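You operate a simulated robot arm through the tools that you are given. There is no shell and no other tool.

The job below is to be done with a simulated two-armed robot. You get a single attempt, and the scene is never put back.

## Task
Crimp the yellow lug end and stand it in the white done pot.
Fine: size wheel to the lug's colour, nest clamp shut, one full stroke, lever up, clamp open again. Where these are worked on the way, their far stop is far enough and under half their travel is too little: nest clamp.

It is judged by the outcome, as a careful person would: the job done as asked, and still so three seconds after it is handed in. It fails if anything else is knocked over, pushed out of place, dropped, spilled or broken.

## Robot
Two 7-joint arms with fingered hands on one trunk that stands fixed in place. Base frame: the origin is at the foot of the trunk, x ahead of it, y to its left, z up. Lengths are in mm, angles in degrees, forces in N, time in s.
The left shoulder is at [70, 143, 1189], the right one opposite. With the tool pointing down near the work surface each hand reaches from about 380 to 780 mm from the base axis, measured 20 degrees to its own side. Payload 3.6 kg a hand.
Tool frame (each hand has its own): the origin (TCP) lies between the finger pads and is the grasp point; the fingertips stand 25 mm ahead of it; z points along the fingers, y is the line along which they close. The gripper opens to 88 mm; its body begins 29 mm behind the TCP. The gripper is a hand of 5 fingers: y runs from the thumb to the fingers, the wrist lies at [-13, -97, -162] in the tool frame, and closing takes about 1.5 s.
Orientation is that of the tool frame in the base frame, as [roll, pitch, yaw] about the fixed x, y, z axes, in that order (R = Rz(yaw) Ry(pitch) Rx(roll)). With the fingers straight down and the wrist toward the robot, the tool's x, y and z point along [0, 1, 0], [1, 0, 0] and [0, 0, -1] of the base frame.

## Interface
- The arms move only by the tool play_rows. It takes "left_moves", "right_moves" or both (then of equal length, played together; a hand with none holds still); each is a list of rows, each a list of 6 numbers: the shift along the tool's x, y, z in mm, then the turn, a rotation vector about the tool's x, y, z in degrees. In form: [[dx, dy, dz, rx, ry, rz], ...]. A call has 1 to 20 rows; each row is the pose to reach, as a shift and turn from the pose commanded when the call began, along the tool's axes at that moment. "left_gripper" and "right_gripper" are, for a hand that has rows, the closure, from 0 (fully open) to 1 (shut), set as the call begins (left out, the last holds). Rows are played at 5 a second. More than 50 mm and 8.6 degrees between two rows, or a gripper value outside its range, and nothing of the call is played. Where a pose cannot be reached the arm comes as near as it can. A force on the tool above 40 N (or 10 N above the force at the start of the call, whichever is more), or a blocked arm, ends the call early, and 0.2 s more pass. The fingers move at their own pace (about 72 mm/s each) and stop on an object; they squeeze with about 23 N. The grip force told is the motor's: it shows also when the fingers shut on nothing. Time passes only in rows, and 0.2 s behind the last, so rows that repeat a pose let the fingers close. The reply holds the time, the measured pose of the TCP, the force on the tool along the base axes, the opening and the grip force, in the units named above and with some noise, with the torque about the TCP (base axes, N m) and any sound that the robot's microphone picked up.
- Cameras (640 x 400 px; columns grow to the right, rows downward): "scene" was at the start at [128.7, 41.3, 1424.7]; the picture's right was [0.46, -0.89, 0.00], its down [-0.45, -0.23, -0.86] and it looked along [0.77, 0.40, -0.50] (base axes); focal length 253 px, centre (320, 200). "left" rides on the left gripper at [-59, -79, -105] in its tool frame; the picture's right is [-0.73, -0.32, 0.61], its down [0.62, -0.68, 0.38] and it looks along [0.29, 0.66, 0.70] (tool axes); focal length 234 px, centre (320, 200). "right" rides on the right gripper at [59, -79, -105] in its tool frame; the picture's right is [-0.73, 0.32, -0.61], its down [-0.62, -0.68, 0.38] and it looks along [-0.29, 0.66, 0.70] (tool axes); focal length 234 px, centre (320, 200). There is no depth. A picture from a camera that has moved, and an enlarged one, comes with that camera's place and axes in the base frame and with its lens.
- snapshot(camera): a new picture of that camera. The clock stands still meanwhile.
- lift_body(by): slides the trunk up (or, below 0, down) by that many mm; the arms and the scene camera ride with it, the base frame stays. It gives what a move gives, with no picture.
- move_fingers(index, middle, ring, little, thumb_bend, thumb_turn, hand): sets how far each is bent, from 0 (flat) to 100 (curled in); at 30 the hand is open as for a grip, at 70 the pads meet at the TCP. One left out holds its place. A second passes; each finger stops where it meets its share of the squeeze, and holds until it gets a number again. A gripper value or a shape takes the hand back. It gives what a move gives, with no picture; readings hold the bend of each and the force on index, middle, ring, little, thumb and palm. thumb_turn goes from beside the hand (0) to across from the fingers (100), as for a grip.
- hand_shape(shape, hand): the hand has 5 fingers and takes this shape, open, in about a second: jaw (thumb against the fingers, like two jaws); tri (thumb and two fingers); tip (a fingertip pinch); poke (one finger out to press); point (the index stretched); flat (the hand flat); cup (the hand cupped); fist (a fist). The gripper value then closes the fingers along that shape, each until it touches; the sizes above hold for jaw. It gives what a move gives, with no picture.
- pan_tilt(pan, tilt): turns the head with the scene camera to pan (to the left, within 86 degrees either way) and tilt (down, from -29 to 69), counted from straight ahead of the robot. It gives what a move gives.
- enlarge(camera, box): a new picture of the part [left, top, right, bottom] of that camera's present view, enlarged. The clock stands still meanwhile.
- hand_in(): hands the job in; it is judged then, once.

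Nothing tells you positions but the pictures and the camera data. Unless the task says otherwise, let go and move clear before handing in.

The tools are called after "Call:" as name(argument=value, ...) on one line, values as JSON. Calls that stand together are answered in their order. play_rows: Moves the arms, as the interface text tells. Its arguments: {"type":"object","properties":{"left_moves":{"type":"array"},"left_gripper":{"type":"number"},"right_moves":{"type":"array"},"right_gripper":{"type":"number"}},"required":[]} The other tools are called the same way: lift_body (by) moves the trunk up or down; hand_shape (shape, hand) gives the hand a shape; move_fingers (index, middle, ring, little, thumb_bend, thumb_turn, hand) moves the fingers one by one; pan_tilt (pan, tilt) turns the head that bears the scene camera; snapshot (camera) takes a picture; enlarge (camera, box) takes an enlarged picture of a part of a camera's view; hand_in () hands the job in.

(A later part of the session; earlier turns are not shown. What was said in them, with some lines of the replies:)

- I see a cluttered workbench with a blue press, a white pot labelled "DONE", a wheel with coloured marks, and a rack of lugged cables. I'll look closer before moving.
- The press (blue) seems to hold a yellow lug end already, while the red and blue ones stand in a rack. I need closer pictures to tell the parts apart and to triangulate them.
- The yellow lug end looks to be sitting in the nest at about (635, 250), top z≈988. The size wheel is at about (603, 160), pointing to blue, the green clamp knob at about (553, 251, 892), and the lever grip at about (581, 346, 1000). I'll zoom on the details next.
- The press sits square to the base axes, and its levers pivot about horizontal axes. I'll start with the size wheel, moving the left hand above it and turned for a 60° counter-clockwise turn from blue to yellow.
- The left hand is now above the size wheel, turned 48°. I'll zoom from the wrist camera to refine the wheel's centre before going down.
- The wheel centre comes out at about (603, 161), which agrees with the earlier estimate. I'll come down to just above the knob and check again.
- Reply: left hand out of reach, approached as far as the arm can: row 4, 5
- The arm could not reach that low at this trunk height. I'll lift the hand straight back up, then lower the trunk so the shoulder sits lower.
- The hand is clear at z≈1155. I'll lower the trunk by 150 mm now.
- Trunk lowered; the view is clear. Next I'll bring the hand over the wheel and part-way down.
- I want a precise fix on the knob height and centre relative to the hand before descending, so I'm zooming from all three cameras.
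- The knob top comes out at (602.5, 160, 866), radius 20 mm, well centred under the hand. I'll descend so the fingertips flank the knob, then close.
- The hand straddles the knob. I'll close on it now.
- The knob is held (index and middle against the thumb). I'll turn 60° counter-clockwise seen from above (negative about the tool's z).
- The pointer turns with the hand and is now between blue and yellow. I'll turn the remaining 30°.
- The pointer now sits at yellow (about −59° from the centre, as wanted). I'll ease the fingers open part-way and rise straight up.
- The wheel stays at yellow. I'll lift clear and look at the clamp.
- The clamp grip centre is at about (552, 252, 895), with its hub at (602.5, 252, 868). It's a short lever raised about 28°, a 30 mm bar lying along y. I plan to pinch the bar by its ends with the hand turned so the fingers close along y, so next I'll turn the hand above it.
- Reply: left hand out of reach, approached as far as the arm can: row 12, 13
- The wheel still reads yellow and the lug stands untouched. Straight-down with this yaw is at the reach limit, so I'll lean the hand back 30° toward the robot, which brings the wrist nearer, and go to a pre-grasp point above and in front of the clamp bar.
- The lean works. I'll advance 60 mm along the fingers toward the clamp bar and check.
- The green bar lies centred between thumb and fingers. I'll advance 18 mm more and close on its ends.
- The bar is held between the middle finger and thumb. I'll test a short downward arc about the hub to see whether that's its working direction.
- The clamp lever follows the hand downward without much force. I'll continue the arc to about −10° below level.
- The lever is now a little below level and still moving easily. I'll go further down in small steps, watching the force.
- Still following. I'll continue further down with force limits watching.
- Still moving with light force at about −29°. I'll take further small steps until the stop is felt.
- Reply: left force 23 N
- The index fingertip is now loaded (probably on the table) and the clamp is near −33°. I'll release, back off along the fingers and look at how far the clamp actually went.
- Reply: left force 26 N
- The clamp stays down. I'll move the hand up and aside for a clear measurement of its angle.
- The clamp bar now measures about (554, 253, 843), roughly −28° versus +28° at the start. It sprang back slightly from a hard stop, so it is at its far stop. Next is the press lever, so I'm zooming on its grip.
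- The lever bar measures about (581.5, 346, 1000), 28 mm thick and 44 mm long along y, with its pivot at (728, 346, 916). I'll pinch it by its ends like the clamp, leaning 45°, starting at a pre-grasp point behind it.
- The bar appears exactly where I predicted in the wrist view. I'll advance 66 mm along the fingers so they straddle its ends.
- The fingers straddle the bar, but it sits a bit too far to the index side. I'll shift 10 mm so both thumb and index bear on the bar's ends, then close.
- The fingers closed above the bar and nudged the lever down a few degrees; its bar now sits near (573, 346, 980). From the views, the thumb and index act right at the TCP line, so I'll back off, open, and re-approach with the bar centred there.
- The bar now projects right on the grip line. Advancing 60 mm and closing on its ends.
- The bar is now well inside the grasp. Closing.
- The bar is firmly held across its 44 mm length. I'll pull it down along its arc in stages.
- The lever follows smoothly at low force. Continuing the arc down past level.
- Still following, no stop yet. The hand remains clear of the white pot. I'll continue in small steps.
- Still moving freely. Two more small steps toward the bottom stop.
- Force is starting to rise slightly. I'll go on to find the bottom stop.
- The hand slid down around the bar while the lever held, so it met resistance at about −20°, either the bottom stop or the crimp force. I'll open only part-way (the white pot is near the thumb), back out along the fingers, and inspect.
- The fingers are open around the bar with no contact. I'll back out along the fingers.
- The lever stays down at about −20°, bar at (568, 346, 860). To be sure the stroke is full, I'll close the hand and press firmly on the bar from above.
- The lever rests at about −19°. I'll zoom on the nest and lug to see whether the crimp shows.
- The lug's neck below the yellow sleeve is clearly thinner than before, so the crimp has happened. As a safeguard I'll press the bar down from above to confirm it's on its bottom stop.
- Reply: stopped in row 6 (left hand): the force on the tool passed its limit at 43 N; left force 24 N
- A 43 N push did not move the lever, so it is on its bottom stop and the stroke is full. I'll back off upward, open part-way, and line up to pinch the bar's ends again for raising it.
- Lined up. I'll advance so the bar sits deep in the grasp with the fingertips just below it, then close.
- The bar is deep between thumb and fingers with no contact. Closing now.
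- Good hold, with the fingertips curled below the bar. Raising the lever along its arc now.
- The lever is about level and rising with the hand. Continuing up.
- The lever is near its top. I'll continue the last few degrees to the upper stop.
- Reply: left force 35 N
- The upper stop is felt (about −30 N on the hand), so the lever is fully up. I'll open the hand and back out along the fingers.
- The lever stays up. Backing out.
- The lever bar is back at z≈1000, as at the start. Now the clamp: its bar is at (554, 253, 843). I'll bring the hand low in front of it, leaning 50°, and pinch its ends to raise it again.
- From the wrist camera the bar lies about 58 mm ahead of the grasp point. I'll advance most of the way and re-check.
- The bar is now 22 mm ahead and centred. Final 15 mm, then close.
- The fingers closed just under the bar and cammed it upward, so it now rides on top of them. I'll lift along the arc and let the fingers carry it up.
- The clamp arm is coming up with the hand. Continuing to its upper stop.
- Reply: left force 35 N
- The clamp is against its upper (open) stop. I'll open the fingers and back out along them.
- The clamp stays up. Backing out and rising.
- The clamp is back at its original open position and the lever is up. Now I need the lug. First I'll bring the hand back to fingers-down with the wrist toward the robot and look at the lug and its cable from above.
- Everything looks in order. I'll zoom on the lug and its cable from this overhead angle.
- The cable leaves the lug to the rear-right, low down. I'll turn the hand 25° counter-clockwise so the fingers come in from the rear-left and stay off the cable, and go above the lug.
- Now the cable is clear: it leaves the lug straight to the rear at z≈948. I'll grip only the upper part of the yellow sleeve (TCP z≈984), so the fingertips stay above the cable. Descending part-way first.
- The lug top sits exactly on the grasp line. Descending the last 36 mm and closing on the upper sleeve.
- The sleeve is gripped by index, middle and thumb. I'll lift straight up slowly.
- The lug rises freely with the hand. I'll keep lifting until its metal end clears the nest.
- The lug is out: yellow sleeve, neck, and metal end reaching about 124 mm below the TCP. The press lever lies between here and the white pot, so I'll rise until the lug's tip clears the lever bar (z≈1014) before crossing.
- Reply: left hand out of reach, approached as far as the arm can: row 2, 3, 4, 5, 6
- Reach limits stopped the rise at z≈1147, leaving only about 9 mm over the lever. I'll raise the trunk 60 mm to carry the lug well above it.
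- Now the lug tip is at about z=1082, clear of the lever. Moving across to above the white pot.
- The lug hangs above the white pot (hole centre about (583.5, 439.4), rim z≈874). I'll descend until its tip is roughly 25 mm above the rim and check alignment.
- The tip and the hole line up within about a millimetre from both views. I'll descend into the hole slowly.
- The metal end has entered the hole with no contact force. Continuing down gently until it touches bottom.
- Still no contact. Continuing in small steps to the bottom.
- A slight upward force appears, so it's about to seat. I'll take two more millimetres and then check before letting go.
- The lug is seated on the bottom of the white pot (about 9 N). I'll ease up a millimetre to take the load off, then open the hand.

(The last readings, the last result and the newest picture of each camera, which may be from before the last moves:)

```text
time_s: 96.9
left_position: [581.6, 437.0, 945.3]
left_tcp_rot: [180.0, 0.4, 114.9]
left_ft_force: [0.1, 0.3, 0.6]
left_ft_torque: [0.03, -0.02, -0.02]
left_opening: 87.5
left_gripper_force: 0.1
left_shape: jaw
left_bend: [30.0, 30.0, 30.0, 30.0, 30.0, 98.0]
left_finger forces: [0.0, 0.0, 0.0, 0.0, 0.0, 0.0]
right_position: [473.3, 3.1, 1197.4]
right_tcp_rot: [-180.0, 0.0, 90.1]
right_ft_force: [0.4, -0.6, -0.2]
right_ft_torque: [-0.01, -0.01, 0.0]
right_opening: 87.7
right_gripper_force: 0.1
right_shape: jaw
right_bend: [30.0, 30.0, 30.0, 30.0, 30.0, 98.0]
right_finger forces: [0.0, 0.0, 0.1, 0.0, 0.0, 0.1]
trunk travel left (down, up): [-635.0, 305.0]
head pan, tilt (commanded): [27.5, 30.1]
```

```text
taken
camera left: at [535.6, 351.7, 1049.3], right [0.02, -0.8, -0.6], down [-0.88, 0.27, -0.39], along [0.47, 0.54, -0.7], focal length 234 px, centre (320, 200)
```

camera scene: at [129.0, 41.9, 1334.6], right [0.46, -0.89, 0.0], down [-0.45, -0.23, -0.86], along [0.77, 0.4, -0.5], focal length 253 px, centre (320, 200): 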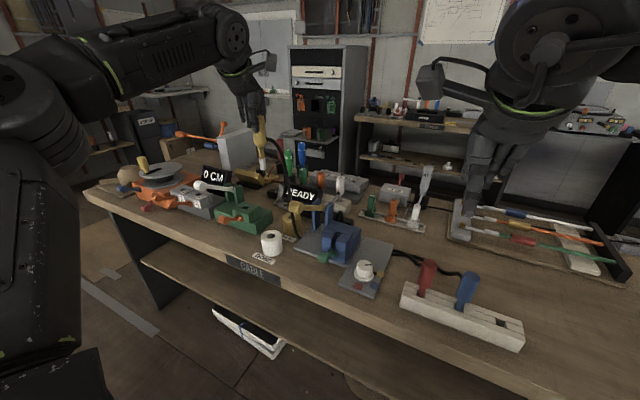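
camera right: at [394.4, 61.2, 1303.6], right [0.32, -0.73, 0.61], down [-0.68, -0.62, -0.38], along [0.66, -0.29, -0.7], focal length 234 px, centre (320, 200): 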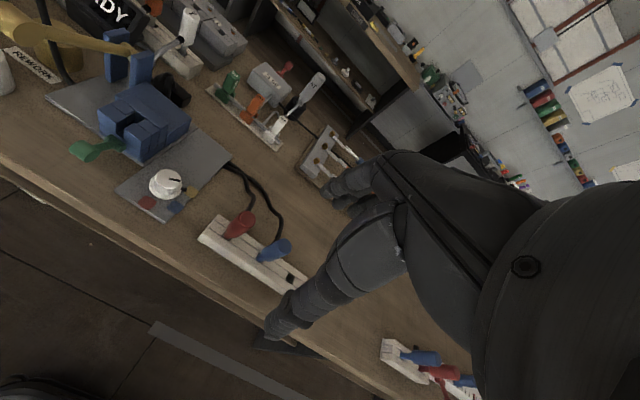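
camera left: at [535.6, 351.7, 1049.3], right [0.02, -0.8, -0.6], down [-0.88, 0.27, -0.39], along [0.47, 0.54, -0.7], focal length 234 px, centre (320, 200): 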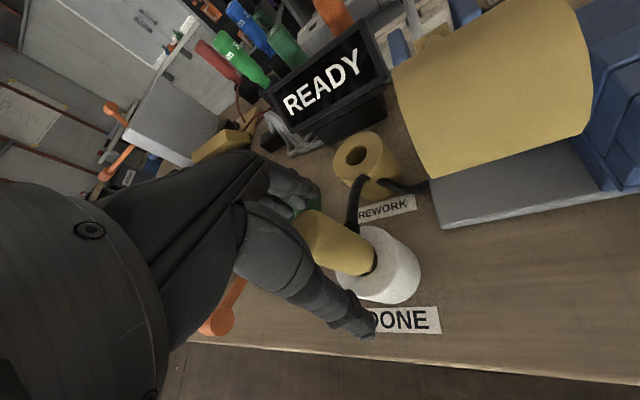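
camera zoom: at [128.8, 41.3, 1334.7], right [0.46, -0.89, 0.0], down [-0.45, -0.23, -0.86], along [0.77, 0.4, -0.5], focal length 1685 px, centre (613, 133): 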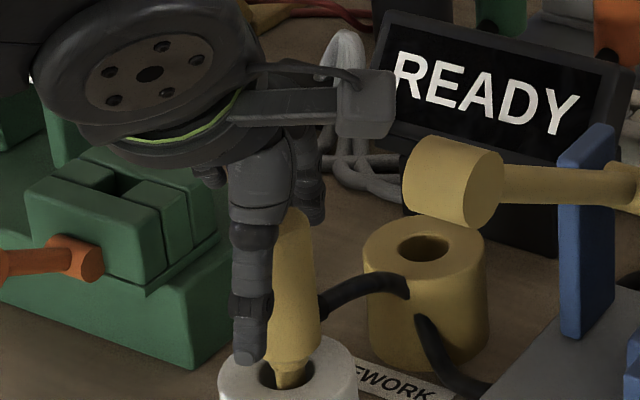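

The lug stands free in the pot. I'll raise the hand straight up away from it.

Call:
play_rows(left_moves=[[0, 0, -10, 0, 0, 0], [0, 0, -22, 0, 0, 0], [0, 0, -36, 0, 0, 0], [0, 0, -55, 0, 0, 0], [0, 0, -80, 0, 0, 0], [0, 0, -105, 0, 0, 0], [0, 0, -130, 0, 0, 0]])

Call:
snapshot(camera="scene")

Call:
enlarge(camera="scene", box=[230, 180, 358, 260])

Call:
snapshot(camera="left")

```text
time_s: 98.5
left_position: [581.2, 436.4, 1074.6]
left_tcp_rot: [180.0, 0.3, 115.0]
left_ft_force: [0.7, 0.3, 0.3]
left_ft_torque: [-0.04, 0.0, -0.02]
left_opening: 87.8
left_gripper_force: 0.0
left_shape: jaw
left_bend: [30.0, 30.0, 30.0, 30.0, 30.0, 98.0]
left_finger forces: [0.0, 0.0, 0.0, 0.0, 0.0, 0.1]
right_position: [472.4, 2.6, 1197.4]
right_tcp_rot: [179.9, 0.1, 90.0]
right_ft_force: [0.3, 0.4, -0.1]
right_ft_torque: [-0.01, 0.0, 0.02]
right_opening: 87.6
right_gripper_force: 0.0
right_shape: jaw
right_bend: [30.0, 30.0, 30.0, 30.0, 30.0, 98.0]
right_finger forces: [0.0, 0.0, 0.0, 0.0, 0.1, 0.0]
trunk travel left (down, up): [-635.0, 305.0]
head pan, tilt (commanded): [27.5, 30.1]
```

```text
taken
camera scene: at [128.5, 41.0, 1334.7], right [0.46, -0.89, 0.0], down [-0.45, -0.23, -0.86], along [0.77, 0.4, -0.5], focal length 253 px, centre (320, 200)
```

scene: 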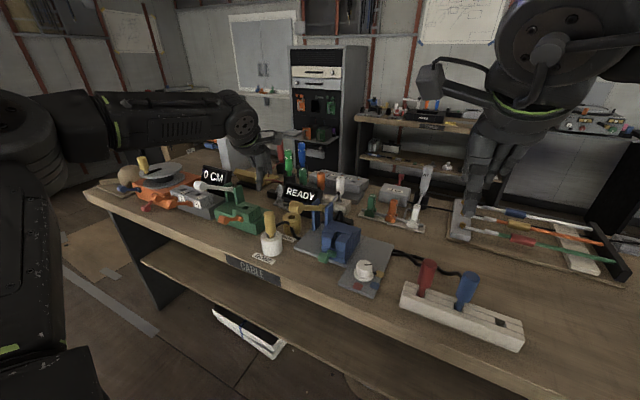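

```text
5.00 times, centred on (294, 220) of scene
camera zoom: at [128.5, 41.0, 1334.7], right [0.46, -0.89, 0.0], down [-0.45, -0.23, -0.86], along [0.77, 0.4, -0.5], focal length 1264 px, centre (450, 100)
```

zoom: 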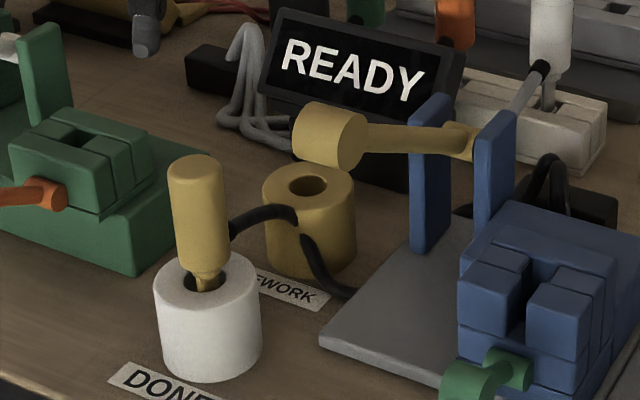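

```text
taken
camera left: at [534.3, 351.6, 1178.8], right [0.02, -0.8, -0.6], down [-0.88, 0.28, -0.39], along [0.47, 0.54, -0.7], focal length 234 px, centre (320, 200)
```

left: 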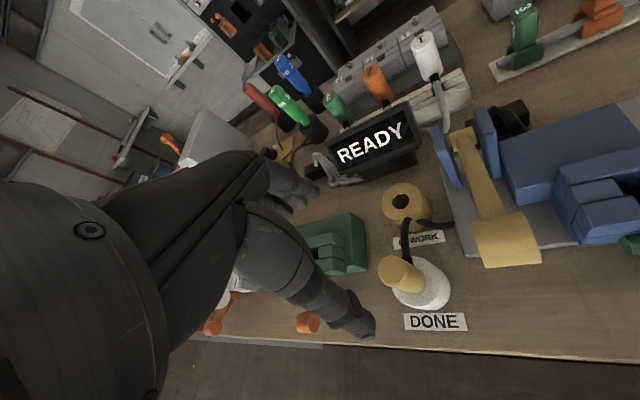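

The yellow lug end stands in the white pot, the lever is up, the clamp is open and the wheel reads yellow. I'll draw the hand back clear of everything and do a last check.

Call:
play_rows(left_moves=[[0, -15, -20, 0, 0, 0], [0, -35, -40, 0, 0, 0], [0, -60, -60, 0, 0, 0], [0, -90, -75, 0, 0, 0], [0, -120, -85, 0, 0, 0], [0, -150, -90, 0, 0, 0]])

Call:
snapshot(camera="scene")

Call:
enlarge(camera="scene", box=[240, 180, 400, 300])

Call:
enlarge(camera="right", box=[0, 60, 240, 230])

Call:
snapshot(camera="left")

```text
time_s: 99.9
left_position: [446.3, 375.1, 1163.4]
left_tcp_rot: [179.9, 0.4, 115.1]
left_ft_force: [0.0, -0.8, 1.3]
left_ft_torque: [0.01, -0.03, -0.02]
left_opening: 87.6
left_gripper_force: 0.1
left_shape: jaw
left_bend: [30.0, 30.0, 30.0, 30.0, 30.0, 98.0]
left_finger forces: [0.0, 0.0, 0.1, 0.0, 0.0, 0.0]
right_position: [471.6, 3.6, 1199.5]
right_tcp_rot: [179.8, 0.0, 89.9]
right_ft_force: [0.1, -0.1, -0.4]
right_ft_torque: [-0.02, -0.02, -0.02]
right_opening: 87.6
right_gripper_force: 0.0
right_shape: jaw
right_bend: [30.0, 30.0, 30.0, 30.0, 30.0, 98.0]
right_finger forces: [0.0, 0.0, 0.0, 0.0, 0.1, 0.0]
trunk travel left (down, up): [-635.0, 305.0]
head pan, tilt (commanded): [27.5, 30.1]
```

```text
taken
camera scene: at [127.7, 41.2, 1334.8], right [0.46, -0.89, 0.0], down [-0.44, -0.23, -0.87], along [0.77, 0.4, -0.5], focal length 253 px, centre (320, 200)
```

scene: 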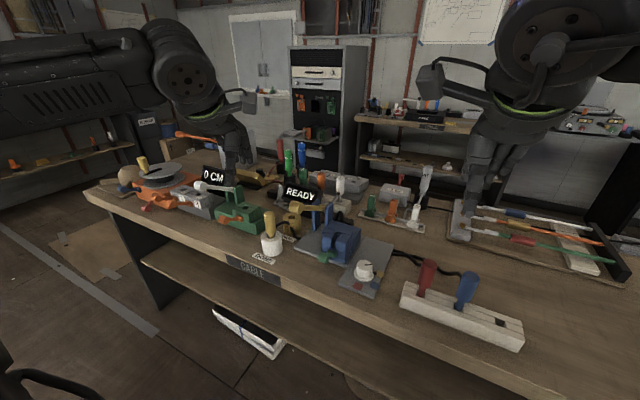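

```text
3.33 times, centred on (320, 240) of scene
camera zoom: at [127.7, 41.2, 1334.8], right [0.46, -0.89, 0.0], down [-0.44, -0.23, -0.87], along [0.77, 0.4, -0.5], focal length 842 px, centre (320, 67)
```

zoom: 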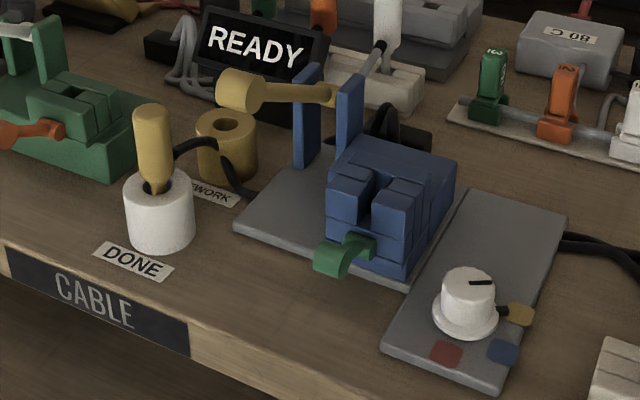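

```text
2.35 times, centred on (120, 145) of right
camera zoom: at [393.2, 60.5, 1304.1], right [0.32, -0.73, 0.61], down [-0.68, -0.62, -0.38], along [0.66, -0.29, -0.7], focal length 551 px, centre (791, 329)
```

zoom: 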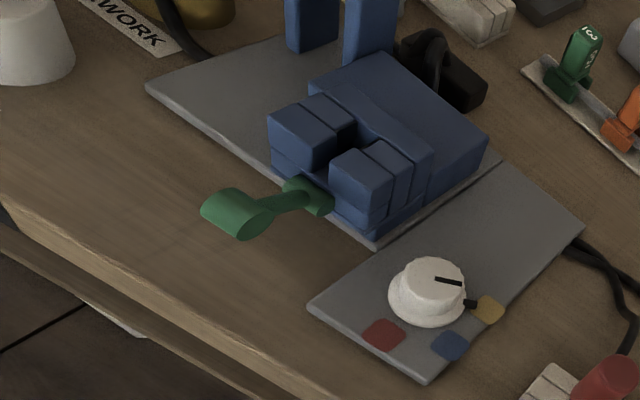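

```text
taken
camera left: at [398.0, 288.7, 1268.5], right [0.02, -0.8, -0.6], down [-0.88, 0.28, -0.39], along [0.47, 0.54, -0.7], focal length 234 px, centre (320, 200)
```

left: 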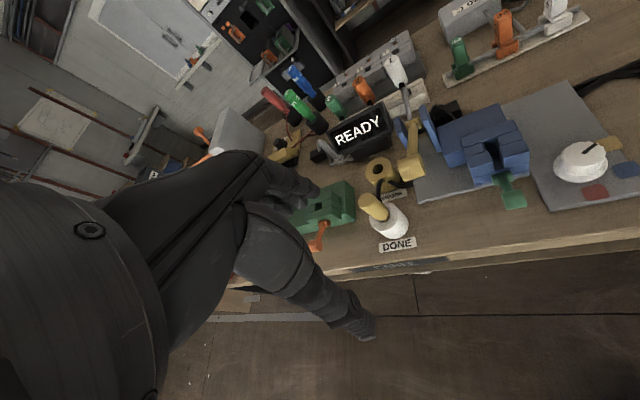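

The final check shows the yellow lug end standing crimped in the white DONE pot and the size wheel on yellow. The press lever is up, the nest clamp is open, the other things look undisturbed, and the hand is clear. I'm handing in.

Call:
hand_in()

```text
The job is handed in.
```

I crimped the yellow lug end and stood it in the white DONE pot. After I let go it was still upright, and the job is handed in.

- **Size wheel:** turned from blue to yellow, and it stayed there.
- **Nest clamp:** pushed down to its stop for the crimp, then raised back to its original open position.
- **Lever:** one full stroke. A 43 N push at the bottom would not move it any further. It nudged down a few degrees on my first grip, so the stroke continued from there. It is now back up at its top stop.
- **Crimp:** the lug's neck is visibly thinner than before the stroke.

In the last pictures nothing else on the bench looked moved. Its black cable now hangs from the pot toward the press and looks as if it passes through the gold REWORK pot, which has not shifted.
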